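You operate a simulated robot arm through the tools that you are given. There is no shell and no other tool.

Carry out the task below with a simulated robot arm. There is one attempt and no reset: what you move stays moved.

JOB
Unplug the foot pedal and check that the start button runs the machine.
Fine: switch off before you pull the plug; lay it on the drawer end of the brown table; let the machine run three seconds or more, stop it and switch it off.
Where things are to end (x, y in the base frame): pedal plug within 60 mm of [600, 560].

The check looks at the end state, three seconds after you hand in, the way a careful person would. Anything else that was tipped, shoved, dropped, spilled or broken makes it a failure.

ROBOT AND FRAMES
A 7-joint arm with a four-finger gripper, fixed in place. Base frame: the origin is at the foot of the arm, x ahead of it, y to its left, z up. Readings come in mm, rad, newtons and seconds.
Its first joint turns from -1.204 to 3.002 rad. Payload 3.67 kg.
Tool frame: the origin (TCP) lies between the finger pads and is the grasp point; the fingertips stand 28 mm ahead of it; z points along the fingers, y is the line along which they close. The gripper opens to 112 mm. The gripper's body begins 73 mm behind the TCP.
Orientation is that of the tool frame in the base frame, as [roll, pitch, yaw] about the fixed x, y, z axes, in that order (R = Rz(yaw) Ry(pitch) Rx(roll)). With the fingers straight down and closing along the base's y, the tool's x points along the base's -x, its y along +y and its z along -z.

CONTROLS
- The arm moves only by the tool drive_tool. Its argument "steps" is one flat list of numbers, 7 for each row, row after row: the finger opening in mm, from 0 to 112, then the shift along the tool's x, y, z in mm, then the turn, a rotation vector about the tool's x, y, z in rad. In form: [hand, x, y, z, ax, ay, az, hand, x, y, z, ax, ay, az, ...]. A call has 1 to 20 rows; each row is the pose to reach, as a shift and turn from the pose commanded when the call began, along the tool's axes at that moment. A row lasts 0.2 s, in which the tool goes at most 50 mm and 0.15 rad; a call with a longer step from one row to the next is refused whole, and so is a gripper value outside its range. Where a pose cannot be reached the arm comes as near as it can. A force on the tool above 40 N (or 10 N above the force at the start of the call, whichever is more), or a blocked arm, ends the call early, and 0.2 s more pass. The fingers move at their own pace and stop on an object; they squeeze with about 40 N. The grip force told is the motor's: it shows also when the fingers shut on nothing. Time passes only in rows, and 0.2 s behind the last, so rows that repeat a pose let the fingers close. It gives the time, the measured TCP pose, the force on the tool (base axes), the opening and the grip force at its end, in the units of the frame above (readings bear some noise), with the torque about the TCP (base axes, N m) and any sound that the robot's microphone picked up, and new pictures: "views" is both (left out), scene, wrist or none.
- Cameras (640 x 400 px; columns grow to the right, rows downward): "scene" is fixed at [219.3, 650.3, 1309.7]; the picture's right is [-0.82, -0.57, 0.00], its down [-0.34, 0.50, -0.80] and it looks along [0.45, -0.66, -0.61] (base axes); focal length 333 px, centre (320, 200). "wrist" rides on the gripper at [60, -18, -104] in the tool frame; the picture's right is [0.29, 0.96, 0.00], its down [-0.80, 0.24, -0.55] and it looks along [-0.53, 0.16, 0.83] (tool axes); focal length 234 px, centre (320, 200). There is no depth. A picture from a camera that has moved, and an enlarged one, comes with that camera's place and axes in the base frame and with its lens.
- move_column(by): slides the trunk up (or, below 0, down) by that many mm; the arm rides with it, the base frame stays. It gives what a move gives, with no picture.
- zoom(camera, box): a new picture of the part [left, top, right, bottom] of that camera's present view, enlarged. The clock stands still meanwhile.
- hand_in(): hands the job in; it is judged then, once.

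Places have to be worked out from the pictures, the camera data and where the tool is seen. Open the gripper and draw the arm clear of the work before you hand the job in, unless the task says otherwise.

The tools are called by a JSON object that holds its "op" and its "data". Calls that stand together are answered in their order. drive_tool: Moves the arm, as the interface text tells. Its arguments: {"type":"object","properties":{"steps":{"type":"array"},"views":{"type":"string","enum":["both","scene","wrist","none"]}},"required":["steps"]} The other tools are called the same way: move_column (by) slides the trunk up or down; zoom (camera, box) takes an enlarged picture of a part of a camera's view; hand_in () hands the job in.

At the start:

```text
t: 0.0
eef_pos: [612.4, -64.5, 1012.8]
orientation: [3.141, 0.001, -3.141]
force: [0.2, 0.4, -0.5]
wrist_torque: [-0.03, 0.02, 0.02]
opening: 111.9
grasp_force: 0.1
trunk travel left (down, up): [-400.0, 440.0]
```

scene: 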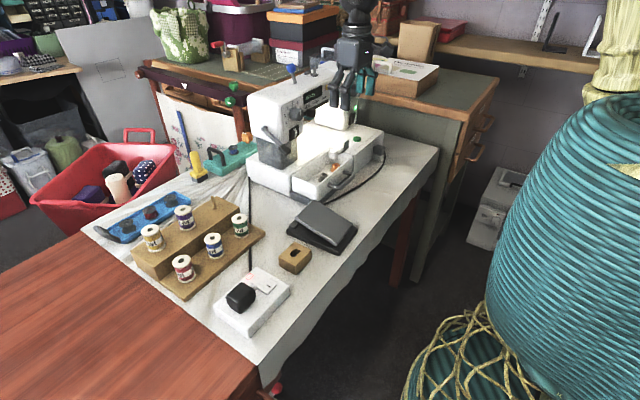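
wrist: 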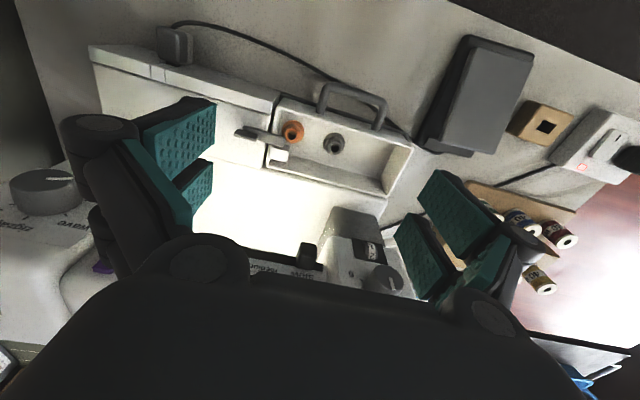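

The pictures show a sewing machine on a white table, a pedal, and a plug at the machine's right side. I will zoom in on the machine and its surroundings before moving.

{"op": "zoom", "data": {"camera": "scene", "box": [230, 60, 400, 210]}}

{"op": "zoom", "data": {"camera": "scene", "box": [200, 180, 380, 350]}}

{"op": "zoom", "data": {"camera": "wrist", "box": [80, 0, 440, 225]}}

{"op": "zoom", "data": {"camera": "wrist", "box": [400, 20, 640, 170]}}

```text
2.67 times, centred on (315, 135) of scene
camera zoom: at [219.3, 650.3, 1309.7], right [-0.82, -0.57, 0.0], down [-0.34, 0.5, -0.8], along [0.45, -0.66, -0.61], focal length 889 px, centre (333, 373)
```

zoom: 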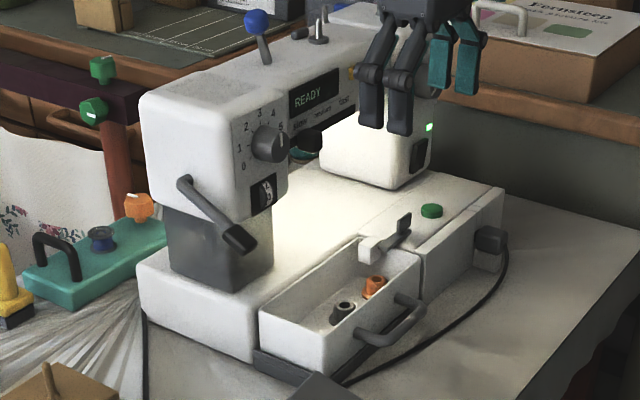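

```text
2.35 times, centred on (290, 265) of scene
camera zoom: at [219.3, 650.3, 1309.7], right [-0.82, -0.57, 0.0], down [-0.34, 0.5, -0.8], along [0.45, -0.66, -0.61], focal length 784 px, centre (391, 47)
```

zoom: 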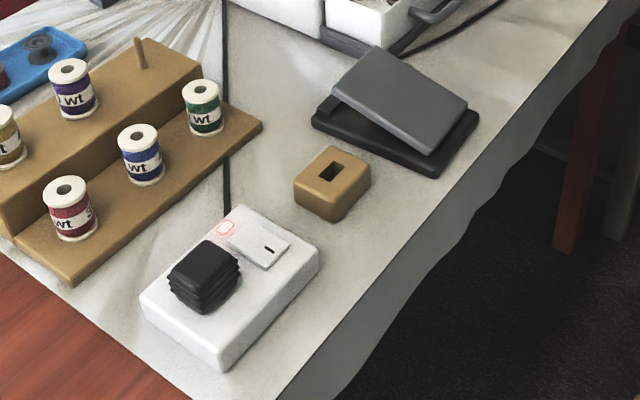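

```text
1.78 times, centred on (260, 112) of wrist
camera zoom: at [553.4, -84.2, 1117.1], right [-0.29, 0.96, 0.0], down [0.8, 0.24, 0.55], along [0.53, 0.16, -0.83], focal length 416 px, centre (427, 356)
```

zoom: 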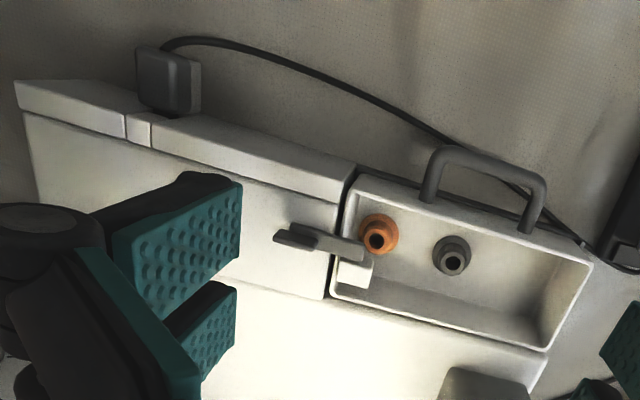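

```text
2.67 times, centred on (520, 95) of wrist
camera zoom: at [553.4, -84.2, 1117.1], right [-0.29, 0.96, 0.0], down [0.8, 0.24, 0.55], along [0.53, 0.16, -0.83], focal length 624 px, centre (-213, 480)
```

zoom: 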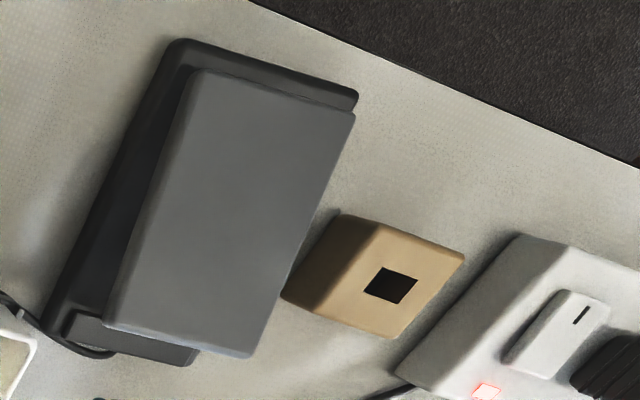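

The machine's front faces the robot (−x). The plug sits low on its front near the −y end, at roughly (608, −263, 765). I'll draw the arm back and up to get a clear look at the switch, button and display.

{"op": "drive_tool", "data": {"steps": [112, 0, 0, -40, 0, 0, 0, 112, 40, -20, -60, 0, 0, 0, 112, 80, -40, -70, 0, 0, 0, 112, 120, -60, -70, 0, 0, 0, 112, 160, -80, -70, 0, 0, 0], "views": "both"}}

```text
t: 1.2
eef_pos: [452.9, -147.2, 1081.6]
orientation: [3.14, -0.002, 3.14]
force: [-0.4, -0.3, 0.0]
wrist_torque: [0.1, 0.04, 0.03]
opening: 112.1
grasp_force: 0.1
trunk travel left (down, up): [-400.0, 440.0]
camera wrist: at [393.6, -167.5, 1188.1], right [-0.29, 0.96, 0.0], down [0.8, 0.24, 0.56], along [0.53, 0.16, -0.83], focal length 234 px, centre (320, 200)
```

scene: 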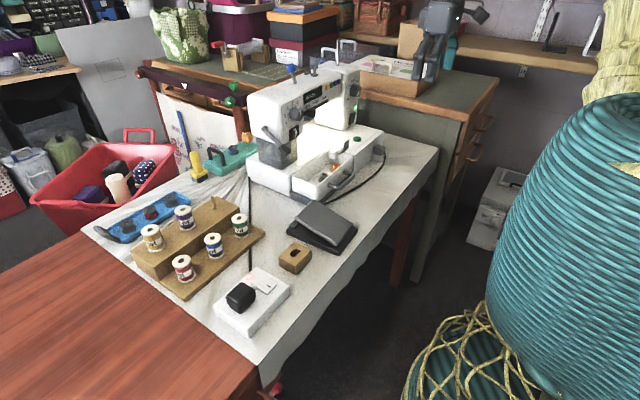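
wrist: 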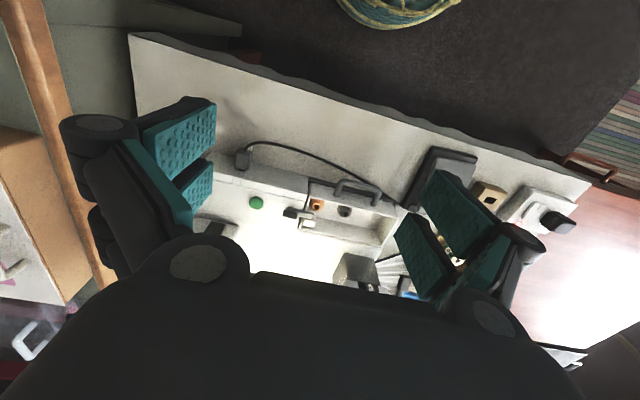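

Now the machine is unobstructed in the scene view. I'll zoom in on its pillar, the display and the base.

{"op": "zoom", "data": {"camera": "scene", "box": [280, 60, 400, 135]}}

{"op": "zoom", "data": {"camera": "scene", "box": [300, 115, 400, 215]}}

{"op": "zoom", "data": {"camera": "wrist", "box": [200, 120, 440, 270]}}

{"op": "zoom", "data": {"camera": "wrist", "box": [420, 130, 640, 270]}}

{"op": "zoom", "data": {"camera": "scene", "box": [230, 60, 330, 130]}}

```text
5.33 times, centred on (340, 98) of scene
camera zoom: at [219.3, 650.3, 1309.7], right [-0.82, -0.57, 0.0], down [-0.34, 0.5, -0.8], along [0.45, -0.66, -0.61], focal length 1777 px, centre (213, 747)
```

zoom: 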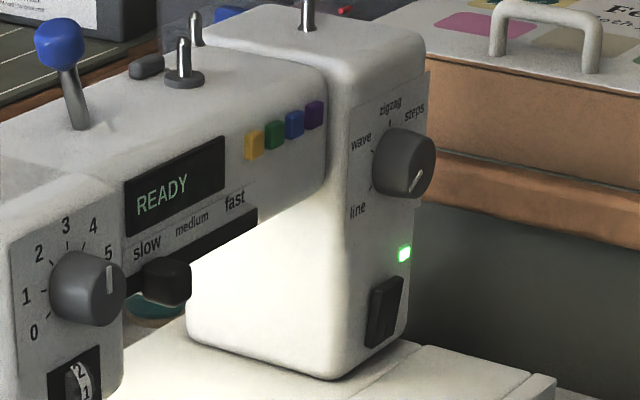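

```text
4.00 times, centred on (350, 165) of scene
camera zoom: at [219.3, 650.3, 1309.7], right [-0.82, -0.57, 0.0], down [-0.34, 0.5, -0.8], along [0.45, -0.66, -0.61], focal length 1333 px, centre (200, 340)
```

zoom: 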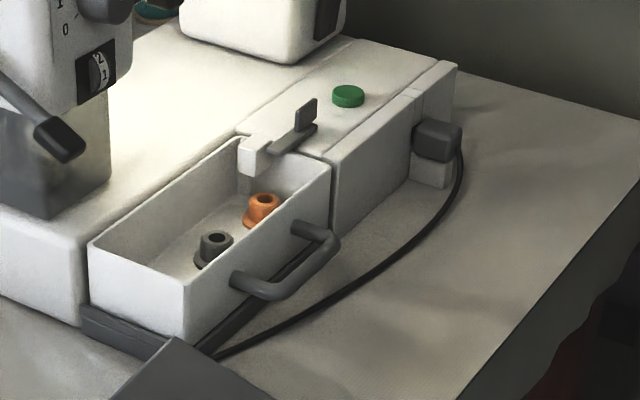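

```text
2.67 times, centred on (320, 195) of wrist
camera zoom: at [393.6, -167.5, 1188.1], right [-0.29, 0.96, 0.0], down [0.8, 0.24, 0.56], along [0.53, 0.16, -0.83], focal length 624 px, centre (320, 213)
```

zoom: 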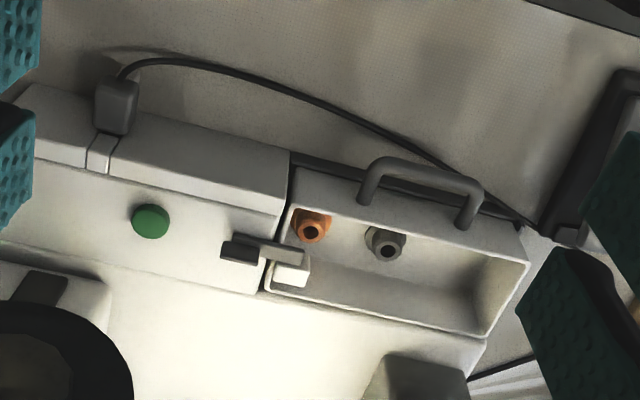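

```text
2.86 times, centred on (530, 200) of wrist
camera zoom: at [393.6, -167.5, 1188.1], right [-0.29, 0.96, 0.0], down [0.8, 0.24, 0.56], along [0.53, 0.16, -0.83], focal length 669 px, centre (-280, 200)
```

zoom: 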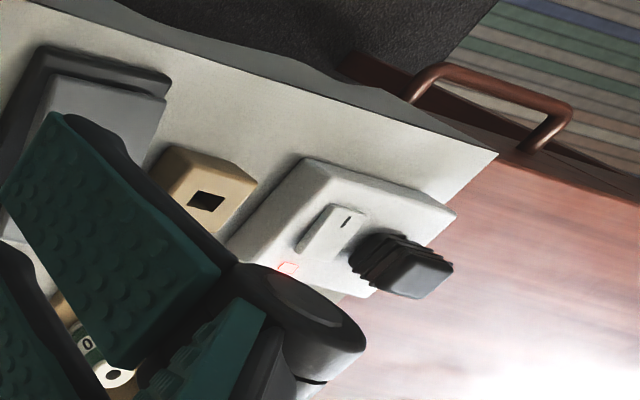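

```text
5.71 times, centred on (280, 95) of scene
camera zoom: at [219.3, 650.3, 1309.7], right [-0.82, -0.57, 0.0], down [-0.34, 0.5, -0.8], along [0.45, -0.66, -0.61], focal length 1904 px, centre (549, 800)
```

zoom: 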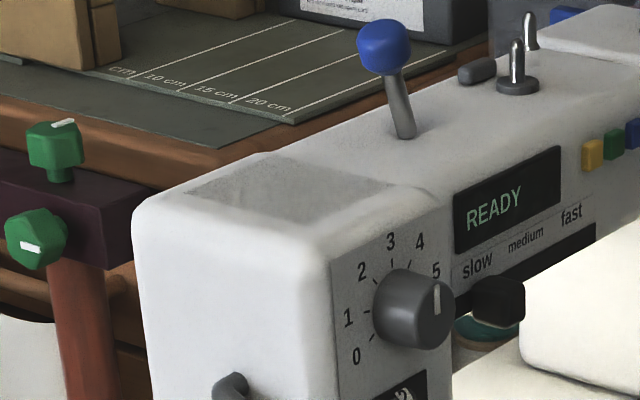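

From two views I place the green start button near (668, −212, 821), the black rocker switch near (722, −272, 855) on the pillar's front face, and the plug near (604, −252, 782). The LED is lit and the display says READY. I'll tilt the tool forward so the wrist camera can look at the rocker.

{"op": "drive_tool", "data": {"steps": [112, -25, -17, 30, 0, -0.14, 0, 112, -50, -34, 60, 0, -0.28, 0, 112, -75, -51, 90, 0, -0.42, 0, 112, -100, -68, 120, 0, -0.56, 0, 112, -127, -85, 151, 0, -0.7, 0], "views": "both"}}

```text
t: 2.4
eef_pos: [581.5, -229.6, 929.2]
orientation: [3.14, 0.7, 3.141]
force: [0.6, 0.0, -0.6]
wrist_torque: [0.04, 0.04, 0.02]
opening: 111.9
grasp_force: 0.1
trunk travel left (down, up): [-400.0, 440.0]
camera wrist: at [468.2, -249.3, 972.1], right [-0.22, 0.96, -0.18], down [0.25, 0.24, 0.94], along [0.94, 0.16, -0.29], focal length 234 px, centre (320, 200)
```

scene: 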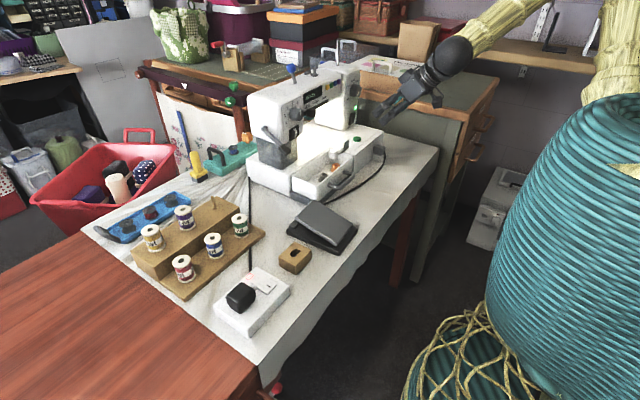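
wrist: 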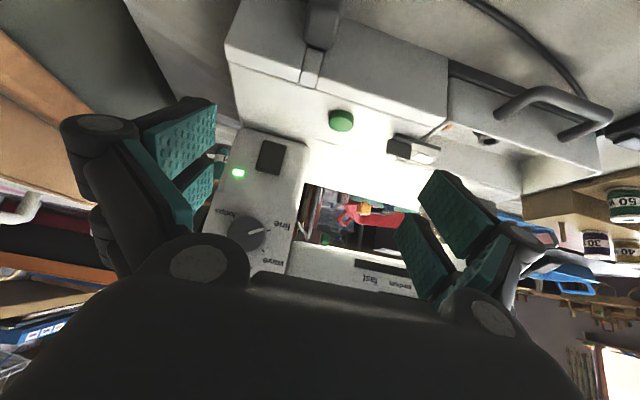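

The wrist camera now sees the pillar face upside down. The rocker is at about (270, 158) and the lit LED at (237, 172), so I zoom in on both.

{"op": "zoom", "data": {"camera": "wrist", "box": [210, 120, 330, 195]}}

{"op": "zoom", "data": {"camera": "wrist", "box": [220, 0, 460, 150]}}

{"op": "zoom", "data": {"camera": "wrist", "box": [200, 130, 460, 300]}}

```text
5.33 times, centred on (270, 158) of wrist
camera zoom: at [468.2, -249.3, 972.1], right [-0.22, 0.96, -0.18], down [0.25, 0.24, 0.94], along [0.94, 0.16, -0.29], focal length 1249 px, centre (587, 427)
```

zoom: 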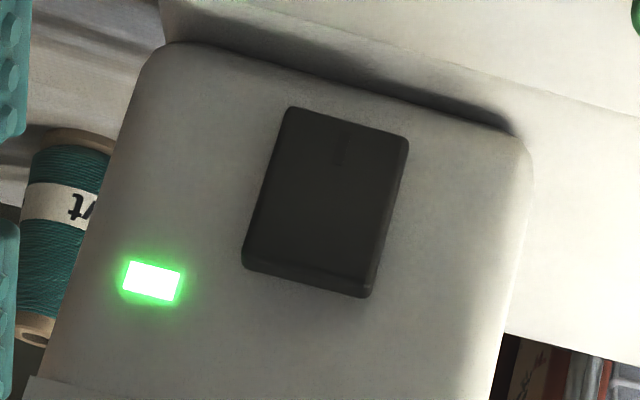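

```text
2.67 times, centred on (340, 75) of wrist
camera zoom: at [468.2, -249.3, 972.1], right [-0.22, 0.96, -0.18], down [0.25, 0.24, 0.94], along [0.94, 0.16, -0.29], focal length 624 px, centre (267, 533)
```

zoom: 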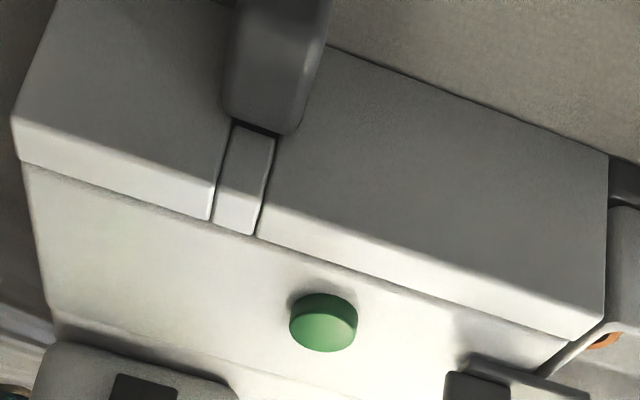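

```text
2.35 times, centred on (330, 215) of wrist
camera zoom: at [468.2, -249.3, 972.1], right [-0.22, 0.96, -0.18], down [0.25, 0.24, 0.94], along [0.94, 0.16, -0.29], focal length 551 px, centre (296, 165)
```

zoom: 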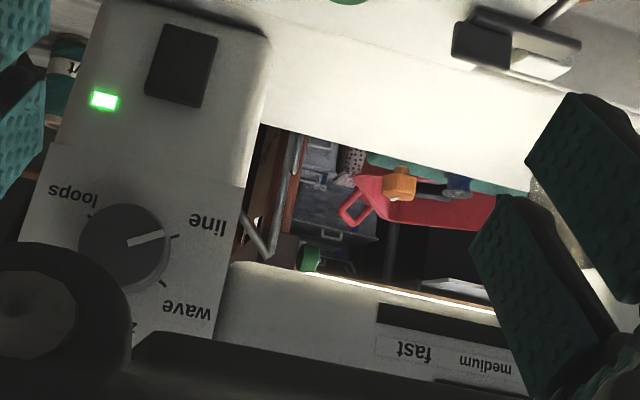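

I'll zoom tightly on the rocker in the scene view to judge which half stands proud.

{"op": "zoom", "data": {"camera": "scene", "box": [338, 100, 370, 120]}}

{"op": "zoom", "data": {"camera": "scene", "box": [245, 260, 295, 292]}}

{"op": "zoom", "data": {"camera": "wrist", "box": [250, 135, 295, 180]}}

```text
16.00 times, centred on (354, 110) of scene
camera zoom: at [219.3, 650.3, 1309.7], right [-0.82, -0.57, 0.0], down [-0.34, 0.5, -0.8], along [0.45, -0.66, -0.61], focal length 5332 px, centre (-224, 1640)
```

zoom: 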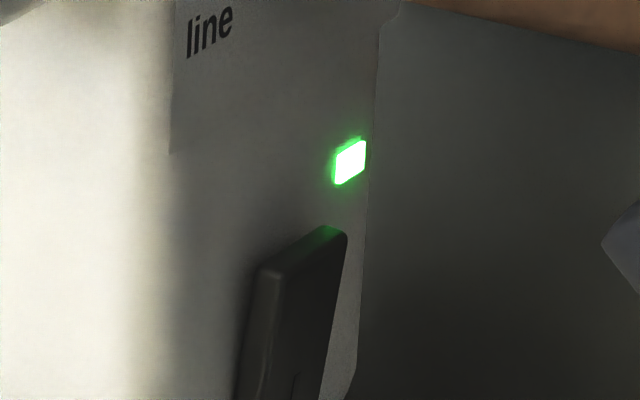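

```text
12.50 times, centred on (270, 276) of scene
camera zoom: at [219.3, 650.3, 1309.7], right [-0.82, -0.57, 0.0], down [-0.34, 0.5, -0.8], along [0.45, -0.66, -0.61], focal length 4166 px, centre (945, -750)
```

zoom: 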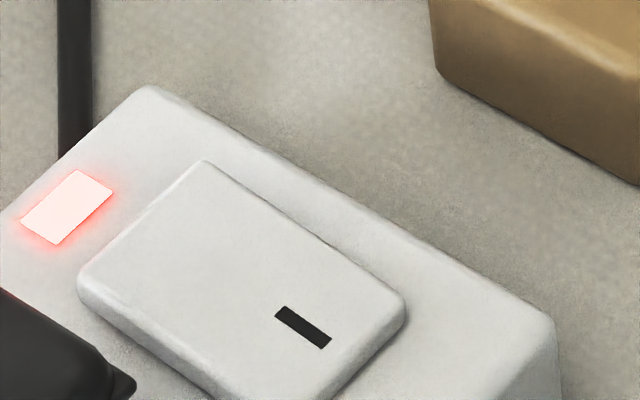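

```text
8.89 times, centred on (272, 158) of wrist
camera zoom: at [468.2, -249.3, 972.1], right [-0.22, 0.96, -0.18], down [0.25, 0.24, 0.94], along [0.94, 0.16, -0.29], focal length 2082 px, centre (742, 578)
```

zoom: 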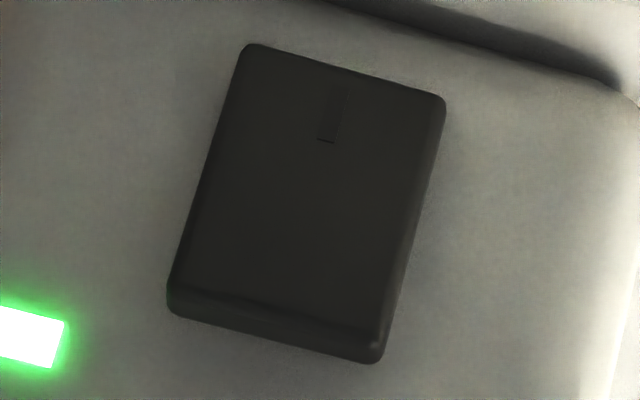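

{"op": "zoom", "data": {"camera": "scene", "box": [338, 108, 370, 132]}}

```text
16.00 times, centred on (354, 120) of scene
camera zoom: at [219.3, 650.3, 1309.7], right [-0.82, -0.57, 0.0], down [-0.34, 0.5, -0.8], along [0.45, -0.66, -0.61], focal length 5332 px, centre (-224, 1480)
```

zoom: 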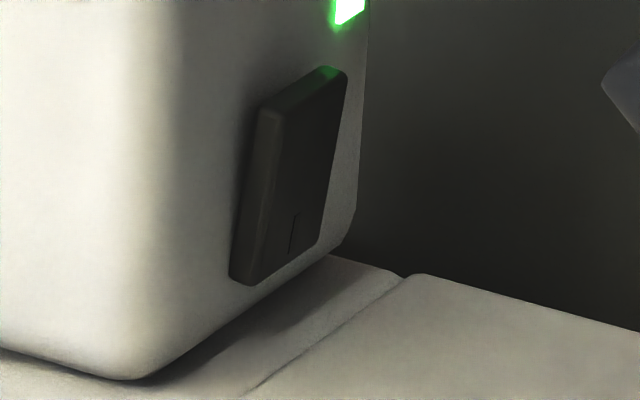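

The rocker's left and right edges lean relative to vertical, so the lower end (with the "I" mark) is pushed in and the top end stands proud. It is ON, and pressing the top half will switch it off. The face centre is about (720, −271, 857), and I'll close the fingers and move to just in front of the top half.

{"op": "drive_tool", "data": {"steps": [0, 0, 0, 0, 0, 0, 0, 0, -12, -14, 30, 0, 0, 0, 0, -24, -28, 60, 0, 0, 0, 0, -35.5, -41.4, 87.4, 0, 0, 0, 0, -35.5, -41.4, 87.4, 0, 0, 0], "views": "both"}}

```text
t: 3.6
eef_pos: [664.7, -271.7, 886.7]
orientation: [3.141, 0.701, -3.141]
force: [-0.5, -0.8, -0.1]
wrist_torque: [-0.01, -0.02, -0.01]
opening: 0.0
grasp_force: 36.3
trunk travel left (down, up): [-400.0, 440.0]
camera wrist: at [551.3, -290.9, 928.6], right [-0.22, 0.96, -0.19], down [0.25, 0.24, 0.94], along [0.94, 0.16, -0.29], focal length 234 px, centre (320, 200)
```

scene: 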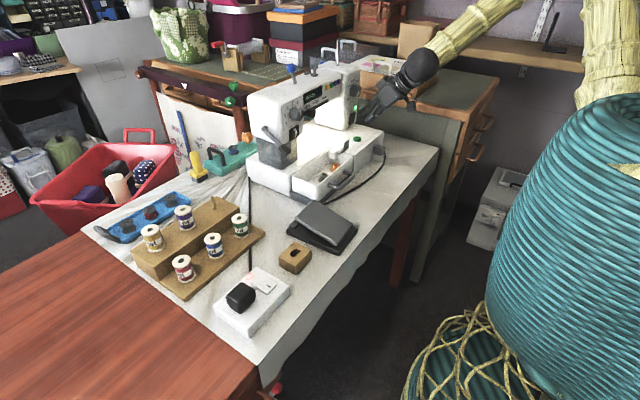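
wrist: 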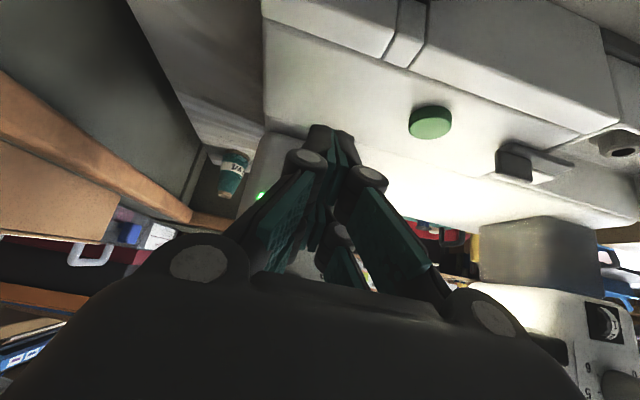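

{"op": "zoom", "data": {"camera": "scene", "box": [330, 70, 410, 130]}}

{"op": "zoom", "data": {"camera": "wrist", "box": [230, 100, 390, 200]}}

```text
6.67 times, centred on (370, 100) of scene
camera zoom: at [219.3, 650.3, 1309.7], right [-0.82, -0.57, 0.0], down [-0.34, 0.5, -0.8], along [0.45, -0.66, -0.61], focal length 2222 px, centre (-13, 867)
```

zoom: 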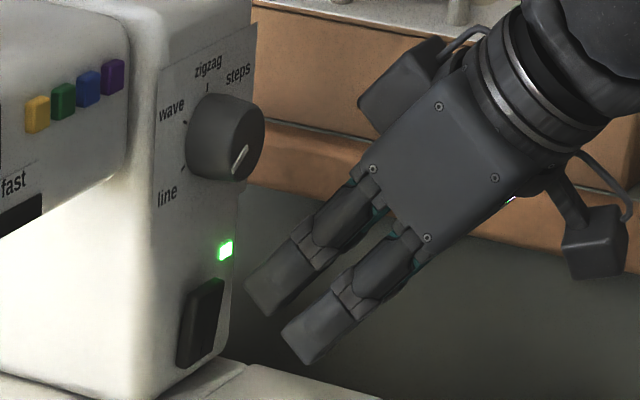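

```text
4.00 times, centred on (310, 150) of wrist
camera zoom: at [551.3, -290.9, 928.6], right [-0.22, 0.96, -0.19], down [0.25, 0.24, 0.94], along [0.94, 0.16, -0.29], focal length 937 px, centre (360, 400)
```

zoom: 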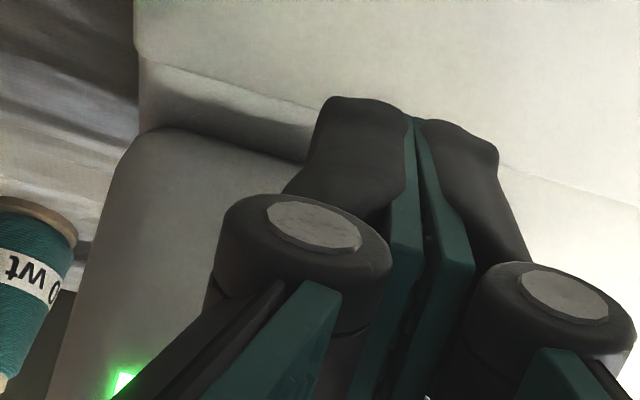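

The fingers are closed about 25 mm in front of the rocker's top half. I'll lower by 5 mm and press forward (+x) in small steps, then check the force and the LED.

{"op": "drive_tool", "data": {"steps": [0, -3, 0, 8.6, 0, 0, 0, 0, -10.5, 0, 15.4, 0, 0, 0, 0, -13.6, 0, 18.0, 0, 0, 0, 0, -15.9, 0, 19.9, 0, 0, 0, 0, -17.4, 0, 21.2, 0, 0, 0], "views": "scene"}}

{"op": "zoom", "data": {"camera": "scene", "box": [330, 80, 390, 130]}}

```text
t: 4.8
eef_pos: [690.6, -271.3, 881.9]
orientation: [-3.14, 0.702, -3.141]
force: [-0.7, -0.3, 3.3]
wrist_torque: [-0.02, -0.1, -0.04]
opening: 5.9
grasp_force: 35.4
trunk travel left (down, up): [-400.0, 440.0]
```

scene: 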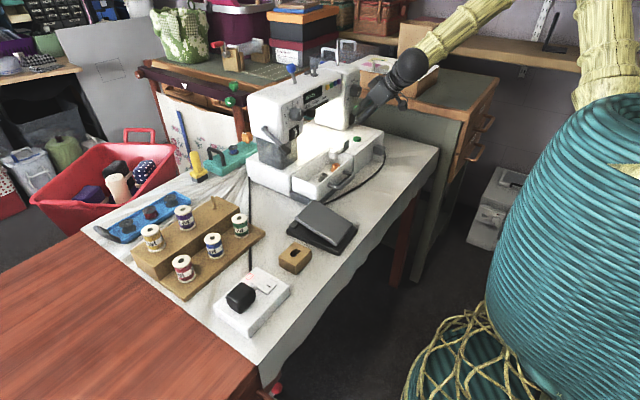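

```text
8.00 times, centred on (360, 105) of scene
camera zoom: at [219.3, 650.3, 1309.7], right [-0.82, -0.57, 0.0], down [-0.34, 0.5, -0.8], along [0.45, -0.66, -0.61], focal length 2666 px, centre (0, 960)
```

zoom: 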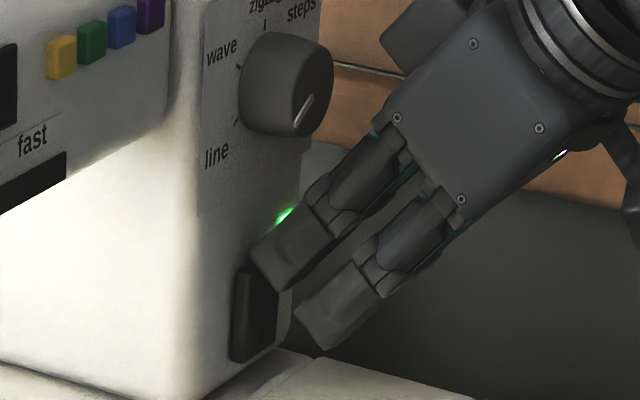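

The tip touches something with only 3 N upward, near the rocker's top edge, and the opening reads 5.9. I'll zoom in further to see where the tip rests.

{"op": "zoom", "data": {"camera": "scene", "box": [345, 105, 375, 127]}}

{"op": "zoom", "data": {"camera": "wrist", "box": [260, 90, 400, 180]}}

```text
16.00 times, centred on (360, 116) of scene
camera zoom: at [219.3, 650.3, 1309.7], right [-0.82, -0.57, 0.0], down [-0.34, 0.5, -0.8], along [0.45, -0.66, -0.61], focal length 5332 px, centre (-320, 1544)
```

zoom: 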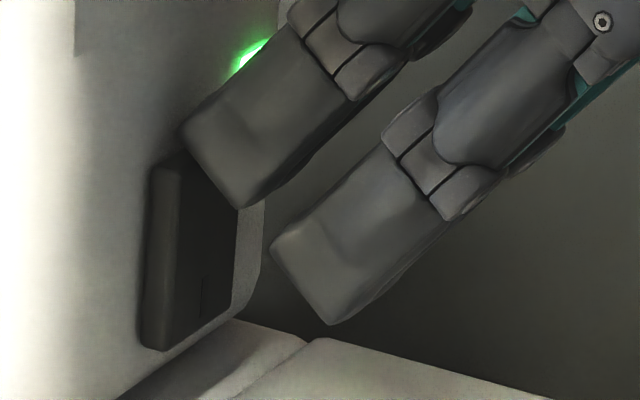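

```text
4.44 times, centred on (330, 135) of wrist
camera zoom: at [578.0, -291.0, 924.9], right [-0.22, 0.96, -0.19], down [0.25, 0.24, 0.94], along [0.94, 0.16, -0.29], focal length 1041 px, centre (276, 489)
```

zoom: 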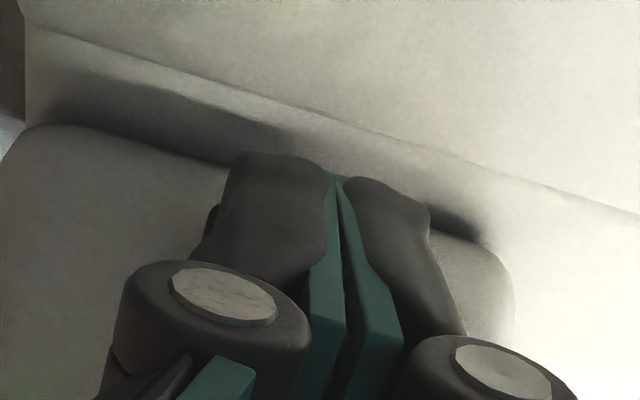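

The rocker now stands nearly vertical, so its top is half pressed in, and the LED still glows. I'll push a few mm further forward.

{"op": "drive_tool", "data": {"steps": [0, -0.5, 0, 2.6, 0, 0, 0, 0, -2, 0, 3.9, 0, 0, 0, 0, -3.5, 0, 5.2, 0, 0, 0], "views": "scene"}}

{"op": "zoom", "data": {"camera": "scene", "box": [345, 105, 375, 127]}}

```text
t: 5.6
eef_pos: [693.6, -271.4, 881.6]
orientation: [3.141, 0.702, -3.141]
force: [-38.9, -5.3, 15.9]
wrist_torque: [-0.03, -0.18, -0.19]
opening: 6.0
grasp_force: 35.3
trunk travel left (down, up): [-400.0, 440.0]
```

scene: 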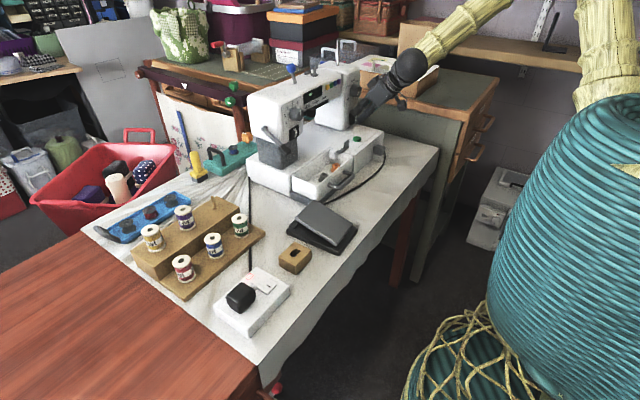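

```text
16.00 times, centred on (360, 116) of scene
camera zoom: at [219.3, 650.3, 1309.7], right [-0.82, -0.57, 0.0], down [-0.34, 0.5, -0.8], along [0.45, -0.66, -0.61], focal length 5332 px, centre (-320, 1544)
```

zoom: 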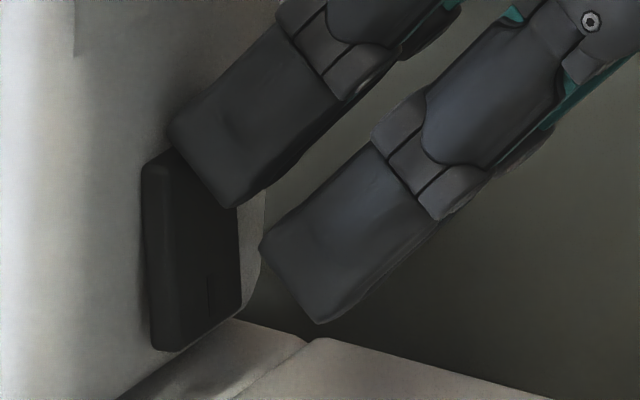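

The LED and the machine's lamp went dark and the rocker has flipped, so the machine is off. I'll back straight away and look at the result.

{"op": "drive_tool", "data": {"steps": [0, 15, 0, -13, 0, 0, 0, 0, 45, 0, -40, 0, 0, 0, 0, 60, 0, -80, 0, 0, 0, 0, 60, 0, -80, 0, 0, 0], "views": "both"}}

{"op": "zoom", "data": {"camera": "scene", "box": [280, 60, 400, 135]}}

```text
t: 6.6
eef_pos: [600.3, -269.6, 903.1]
orientation: [3.141, 0.698, -3.14]
force: [-0.1, 0.5, 0.1]
wrist_torque: [-0.02, -0.04, 0.0]
opening: 0.0
grasp_force: 35.4
trunk travel left (down, up): [-400.0, 440.0]
camera wrist: at [487.0, -289.0, 945.1], right [-0.22, 0.96, -0.19], down [0.25, 0.24, 0.94], along [0.94, 0.16, -0.29], focal length 234 px, centre (320, 200)
```

scene: 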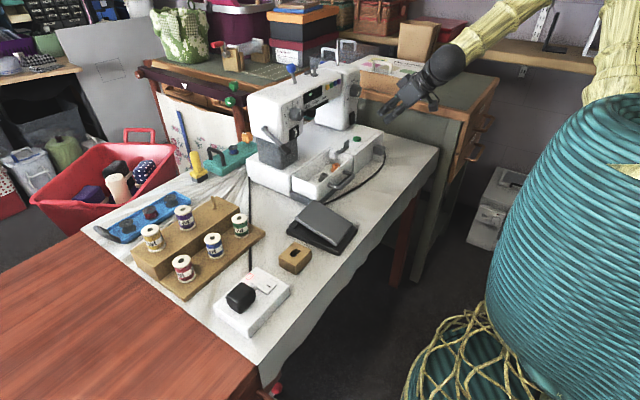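
wrist: 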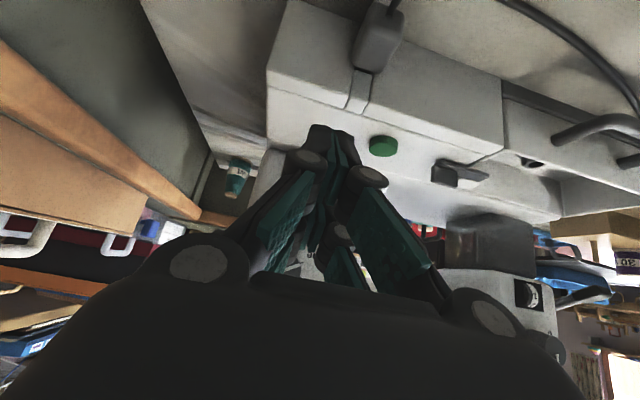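

```text
5.33 times, centred on (340, 98) of scene
camera zoom: at [219.3, 650.3, 1309.7], right [-0.82, -0.57, 0.0], down [-0.34, 0.5, -0.8], along [0.45, -0.66, -0.61], focal length 1777 px, centre (213, 747)
```

zoom: 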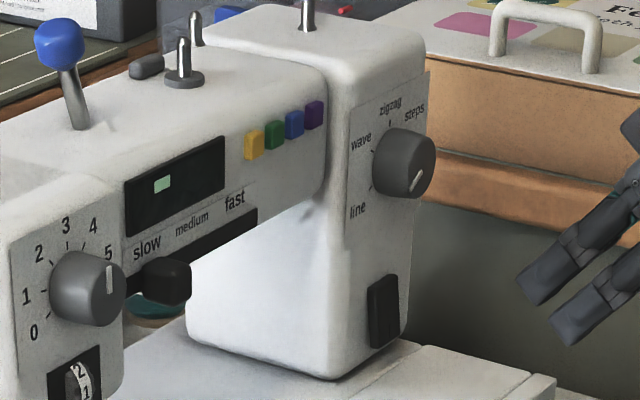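

The LED and READY display are off and the rocker now leans the other way. Next I examine the plug and its cable closely.

{"op": "zoom", "data": {"camera": "wrist", "box": [270, 0, 510, 150]}}

{"op": "zoom", "data": {"camera": "scene", "box": [370, 130, 400, 170]}}

{"op": "zoom", "data": {"camera": "scene", "box": [290, 140, 410, 240]}}

```text
2.67 times, centred on (390, 75) of wrist
camera zoom: at [487.0, -289.0, 945.1], right [-0.22, 0.96, -0.19], down [0.25, 0.24, 0.94], along [0.94, 0.16, -0.29], focal length 624 px, centre (133, 533)
```

zoom: 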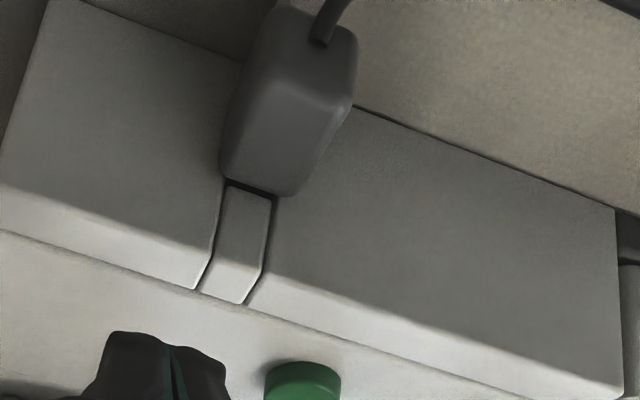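

```text
10.00 times, centred on (385, 150) of scene
camera zoom: at [219.3, 650.3, 1309.7], right [-0.82, -0.57, 0.0], down [-0.34, 0.5, -0.8], along [0.45, -0.66, -0.61], focal length 3332 px, centre (-330, 700)
```

zoom: 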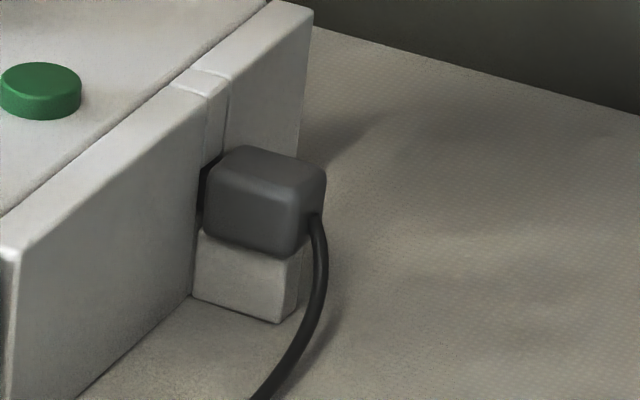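

```text
4.00 times, centred on (350, 190) of scene
camera zoom: at [219.3, 650.3, 1309.7], right [-0.82, -0.57, 0.0], down [-0.34, 0.5, -0.8], along [0.45, -0.66, -0.61], focal length 1333 px, centre (200, 240)
```

zoom: 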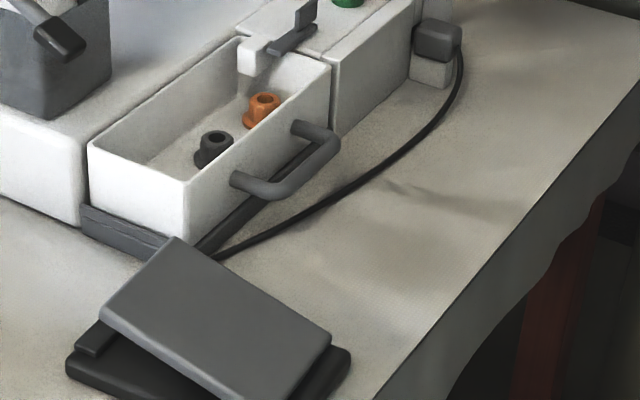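

The plug body is about 37 × 22 × 23 mm, centred near (604, −250, 784), and it pulls straight out along −x from the machine's front face. I'll turn the tool to point down above it with the fingers open 60 mm.

{"op": "drive_tool", "data": {"steps": [60, 1, 4, -6, 0, 0.14, 0, 60, 2, 8, -6, 0, 0.28, 0, 60, 3, 12, -4, 0, 0.42, 0, 60, 4, 16, -2, 0, 0.56, 0, 60, 3.8, 19.6, 1, 0, 0.7, 0, 60, 3.8, 19.6, 1, 0, 0.7, 0], "views": "both"}}

{"op": "zoom", "data": {"camera": "wrist", "box": [200, 60, 440, 210]}}

{"op": "zoom", "data": {"camera": "scene", "box": [350, 80, 430, 180]}}

```text
t: 8.0
eef_pos: [596.3, -252.3, 900.6]
orientation: [3.141, 0.0, 3.141]
force: [0.3, 0.0, -0.2]
wrist_torque: [0.01, 0.05, 0.03]
opening: 60.0
grasp_force: 0.0
trunk travel left (down, up): [-400.0, 440.0]
camera wrist: at [536.8, -271.7, 1005.3], right [-0.29, 0.96, 0.0], down [0.8, 0.24, 0.55], along [0.53, 0.16, -0.83], focal length 234 px, centre (320, 200)
```

scene: 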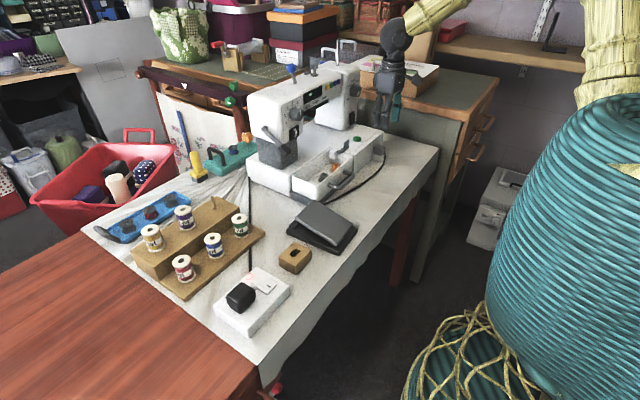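
wrist: 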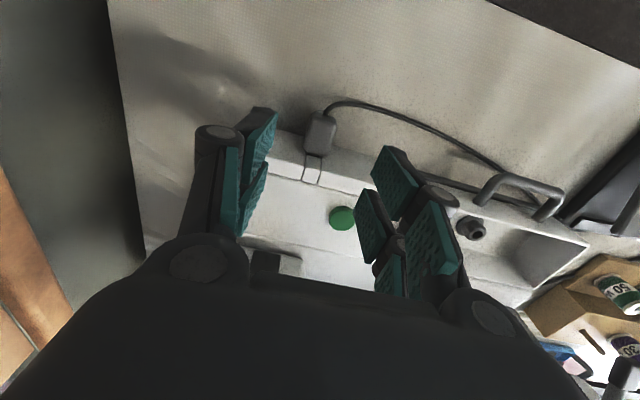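

```text
2.67 times, centred on (320, 135) of wrist
camera zoom: at [536.8, -271.7, 1005.3], right [-0.29, 0.96, 0.0], down [0.8, 0.24, 0.55], along [0.53, 0.16, -0.83], focal length 624 px, centre (320, 373)
```

zoom: 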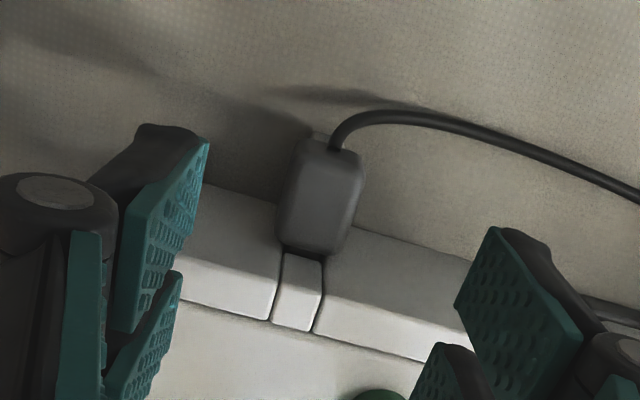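

```text
4.00 times, centred on (390, 130) of scene
camera zoom: at [219.3, 650.3, 1309.7], right [-0.82, -0.57, 0.0], down [-0.34, 0.5, -0.8], along [0.45, -0.66, -0.61], focal length 1333 px, centre (40, 480)
```

zoom: 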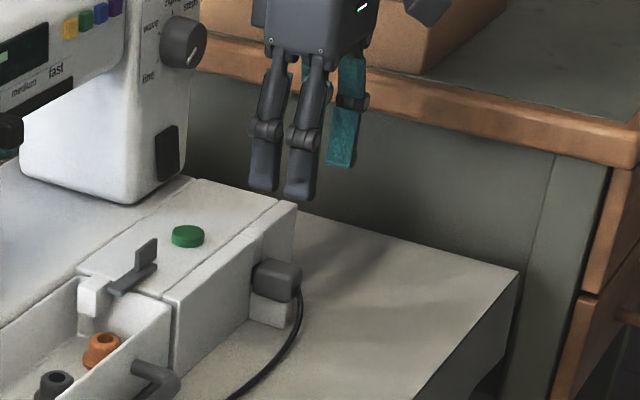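

The plug appears centred at about (602.6, −252.7), lined up between the open fingers at TCP (596, −252). I'll descend to z ≈ 789, straddling it.

{"op": "drive_tool", "data": {"steps": [60, -1, 0, 35, 0, 0, 0, 60, -1, 0, 70, 0, 0, 0, 60, -1, 0, 92, 0, 0, 0, 60, -1, 0, 104, 0, 0, 0, 60, -1, 0, 111, 0, 0, 0], "views": "both"}}

{"op": "zoom", "data": {"camera": "scene", "box": [350, 100, 430, 200]}}

{"op": "zoom", "data": {"camera": "wrist", "box": [200, 60, 440, 210]}}

```text
t: 9.2
eef_pos: [599.0, -254.1, 788.7]
orientation: [-3.141, 0.0, 3.141]
force: [0.1, 0.1, -0.7]
wrist_torque: [-0.02, 0.0, 0.0]
opening: 60.1
grasp_force: 0.0
trunk travel left (down, up): [-400.0, 440.0]
camera wrist: at [538.3, -271.6, 894.2], right [-0.29, 0.96, 0.0], down [0.8, 0.24, 0.55], along [0.53, 0.16, -0.83], focal length 234 px, centre (320, 200)
```

scene: 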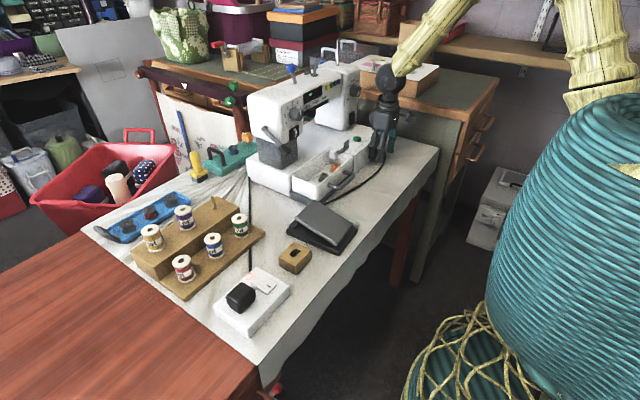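
wrist: 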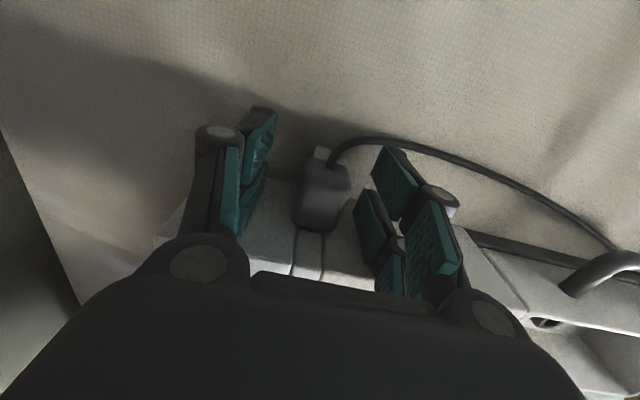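

```text
4.00 times, centred on (390, 150) of scene
camera zoom: at [219.3, 650.3, 1309.7], right [-0.82, -0.57, 0.0], down [-0.34, 0.5, -0.8], along [0.45, -0.66, -0.61], focal length 1333 px, centre (40, 400)
```

zoom: 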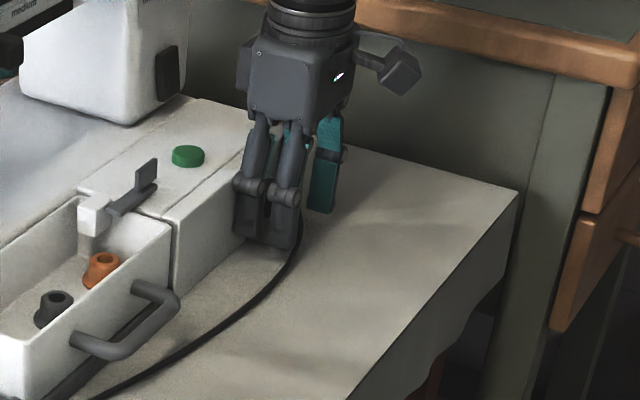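

```text
2.67 times, centred on (320, 135) of wrist
camera zoom: at [538.3, -271.6, 894.2], right [-0.29, 0.96, 0.0], down [0.8, 0.24, 0.55], along [0.53, 0.16, -0.83], focal length 624 px, centre (320, 373)
```

zoom: 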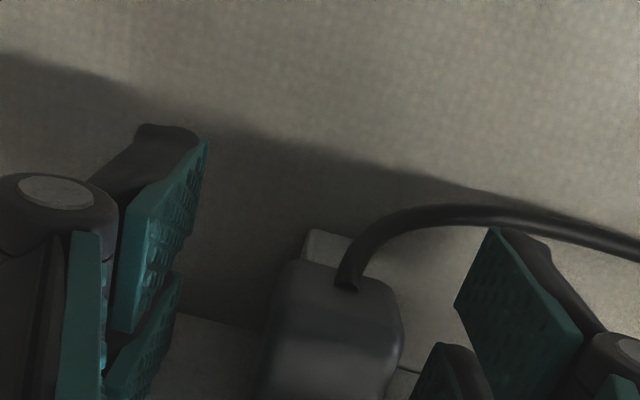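

The plug sits midway between the pads with its cable leaving toward −x/+y. I close the fingers on it.

{"op": "drive_tool", "data": {"steps": [30, 0, 0, 0, 0, 0, 0, 0, 0, 0, 0, 0, 0, 0, 0, 0, 0, 0, 0, 0, 0], "views": "both"}}

{"op": "zoom", "data": {"camera": "wrist", "box": [200, 90, 440, 240]}}

```text
t: 10.0
eef_pos: [597.5, -251.5, 788.9]
orientation: [3.141, -0.001, -3.14]
force: [0.3, 5.9, -2.9]
wrist_torque: [0.1, 0.06, 0.15]
opening: 24.4
grasp_force: 40.0
trunk travel left (down, up): [-400.0, 440.0]
camera wrist: at [538.3, -271.1, 894.4], right [-0.29, 0.96, 0.0], down [0.8, 0.24, 0.55], along [0.53, 0.16, -0.83], focal length 234 px, centre (320, 200)
```

scene: 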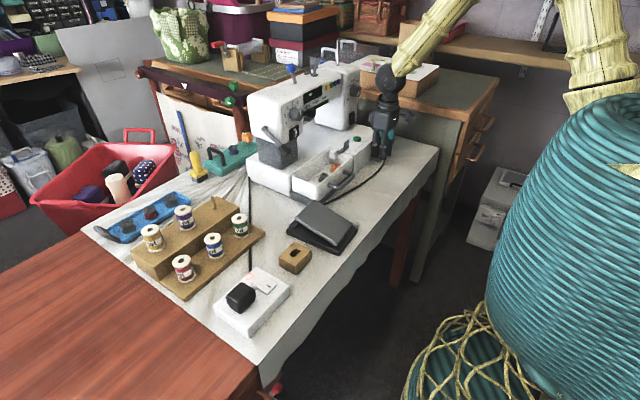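
wrist: 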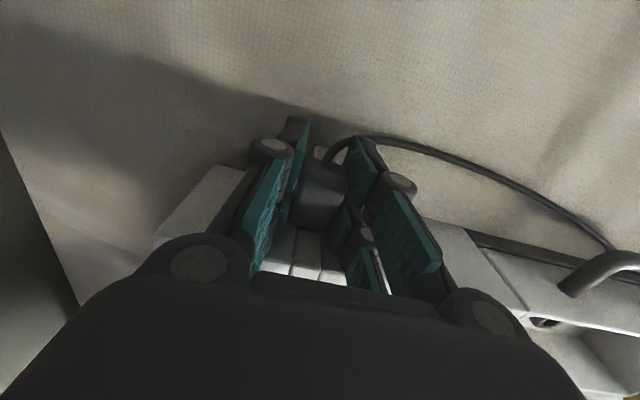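

```text
2.67 times, centred on (320, 165) of wrist
camera zoom: at [538.3, -271.1, 894.4], right [-0.29, 0.96, 0.0], down [0.8, 0.24, 0.55], along [0.53, 0.16, -0.83], focal length 624 px, centre (320, 293)
```

zoom: 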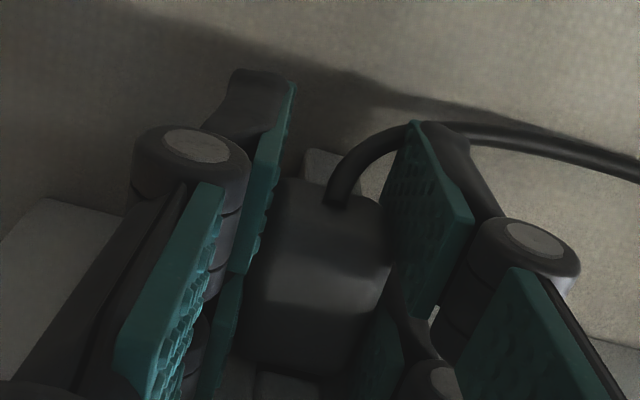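

The grip holds the plug at 24.4 mm opening with 40 N. I pull straight out along −x (tool +x).

{"op": "drive_tool", "data": {"steps": [0, 4, 0, 0, 0, 0, 0, 0, 8, 0, 0, 0, 0, 0, 0, 14, 0, 0, 0, 0, 0, 0, 22, 0, 0, 0, 0, 0, 0, 32, 0, 0, 0, 0, 0, 0, 42, 0, 0, 0, 0, 0], "views": "both"}}

{"op": "zoom", "data": {"camera": "scene", "box": [350, 110, 430, 190]}}

{"op": "zoom", "data": {"camera": "wrist", "box": [200, 90, 440, 240]}}

```text
t: 11.4
eef_pos: [557.0, -251.7, 788.3]
orientation: [3.141, 0.0, 3.141]
force: [-1.7, -0.4, -0.1]
wrist_torque: [0.0, 0.03, 0.0]
opening: 24.5
grasp_force: 39.6
trunk travel left (down, up): [-400.0, 440.0]
camera wrist: at [497.2, -271.4, 893.9], right [-0.29, 0.96, 0.0], down [0.8, 0.24, 0.55], along [0.53, 0.16, -0.83], focal length 234 px, centre (320, 200)
```

scene: 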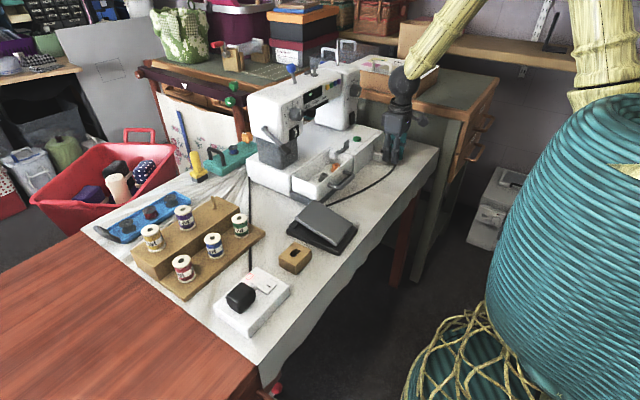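
wrist: 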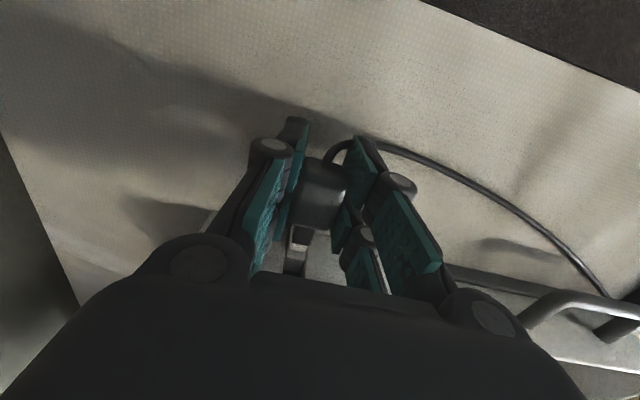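

```text
5.00 times, centred on (390, 150) of scene
camera zoom: at [219.3, 650.3, 1309.7], right [-0.82, -0.57, 0.0], down [-0.34, 0.5, -0.8], along [0.45, -0.66, -0.61], focal length 1666 px, centre (-30, 450)
```

zoom: 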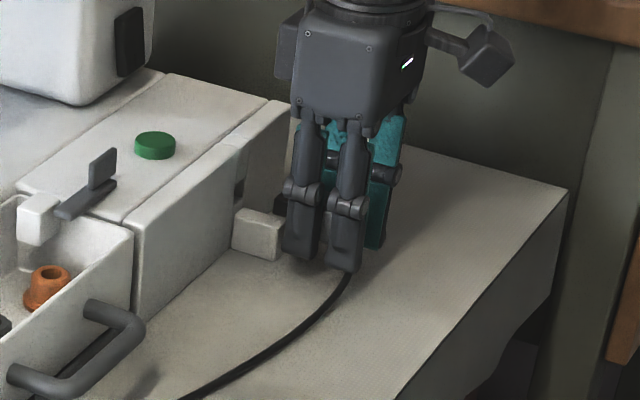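

```text
2.67 times, centred on (320, 165) of wrist
camera zoom: at [497.2, -271.4, 893.9], right [-0.29, 0.96, 0.0], down [0.8, 0.24, 0.55], along [0.53, 0.16, -0.83], focal length 624 px, centre (320, 293)
```

zoom: 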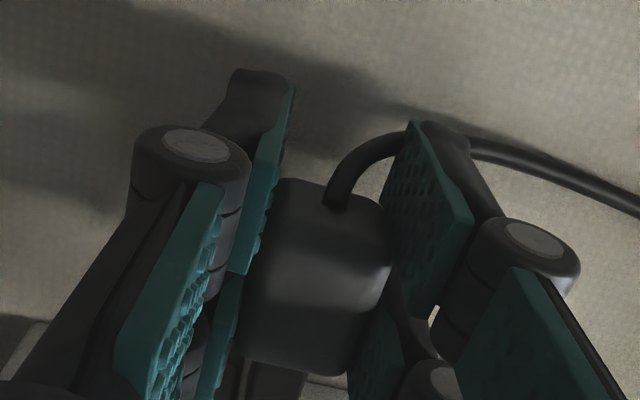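

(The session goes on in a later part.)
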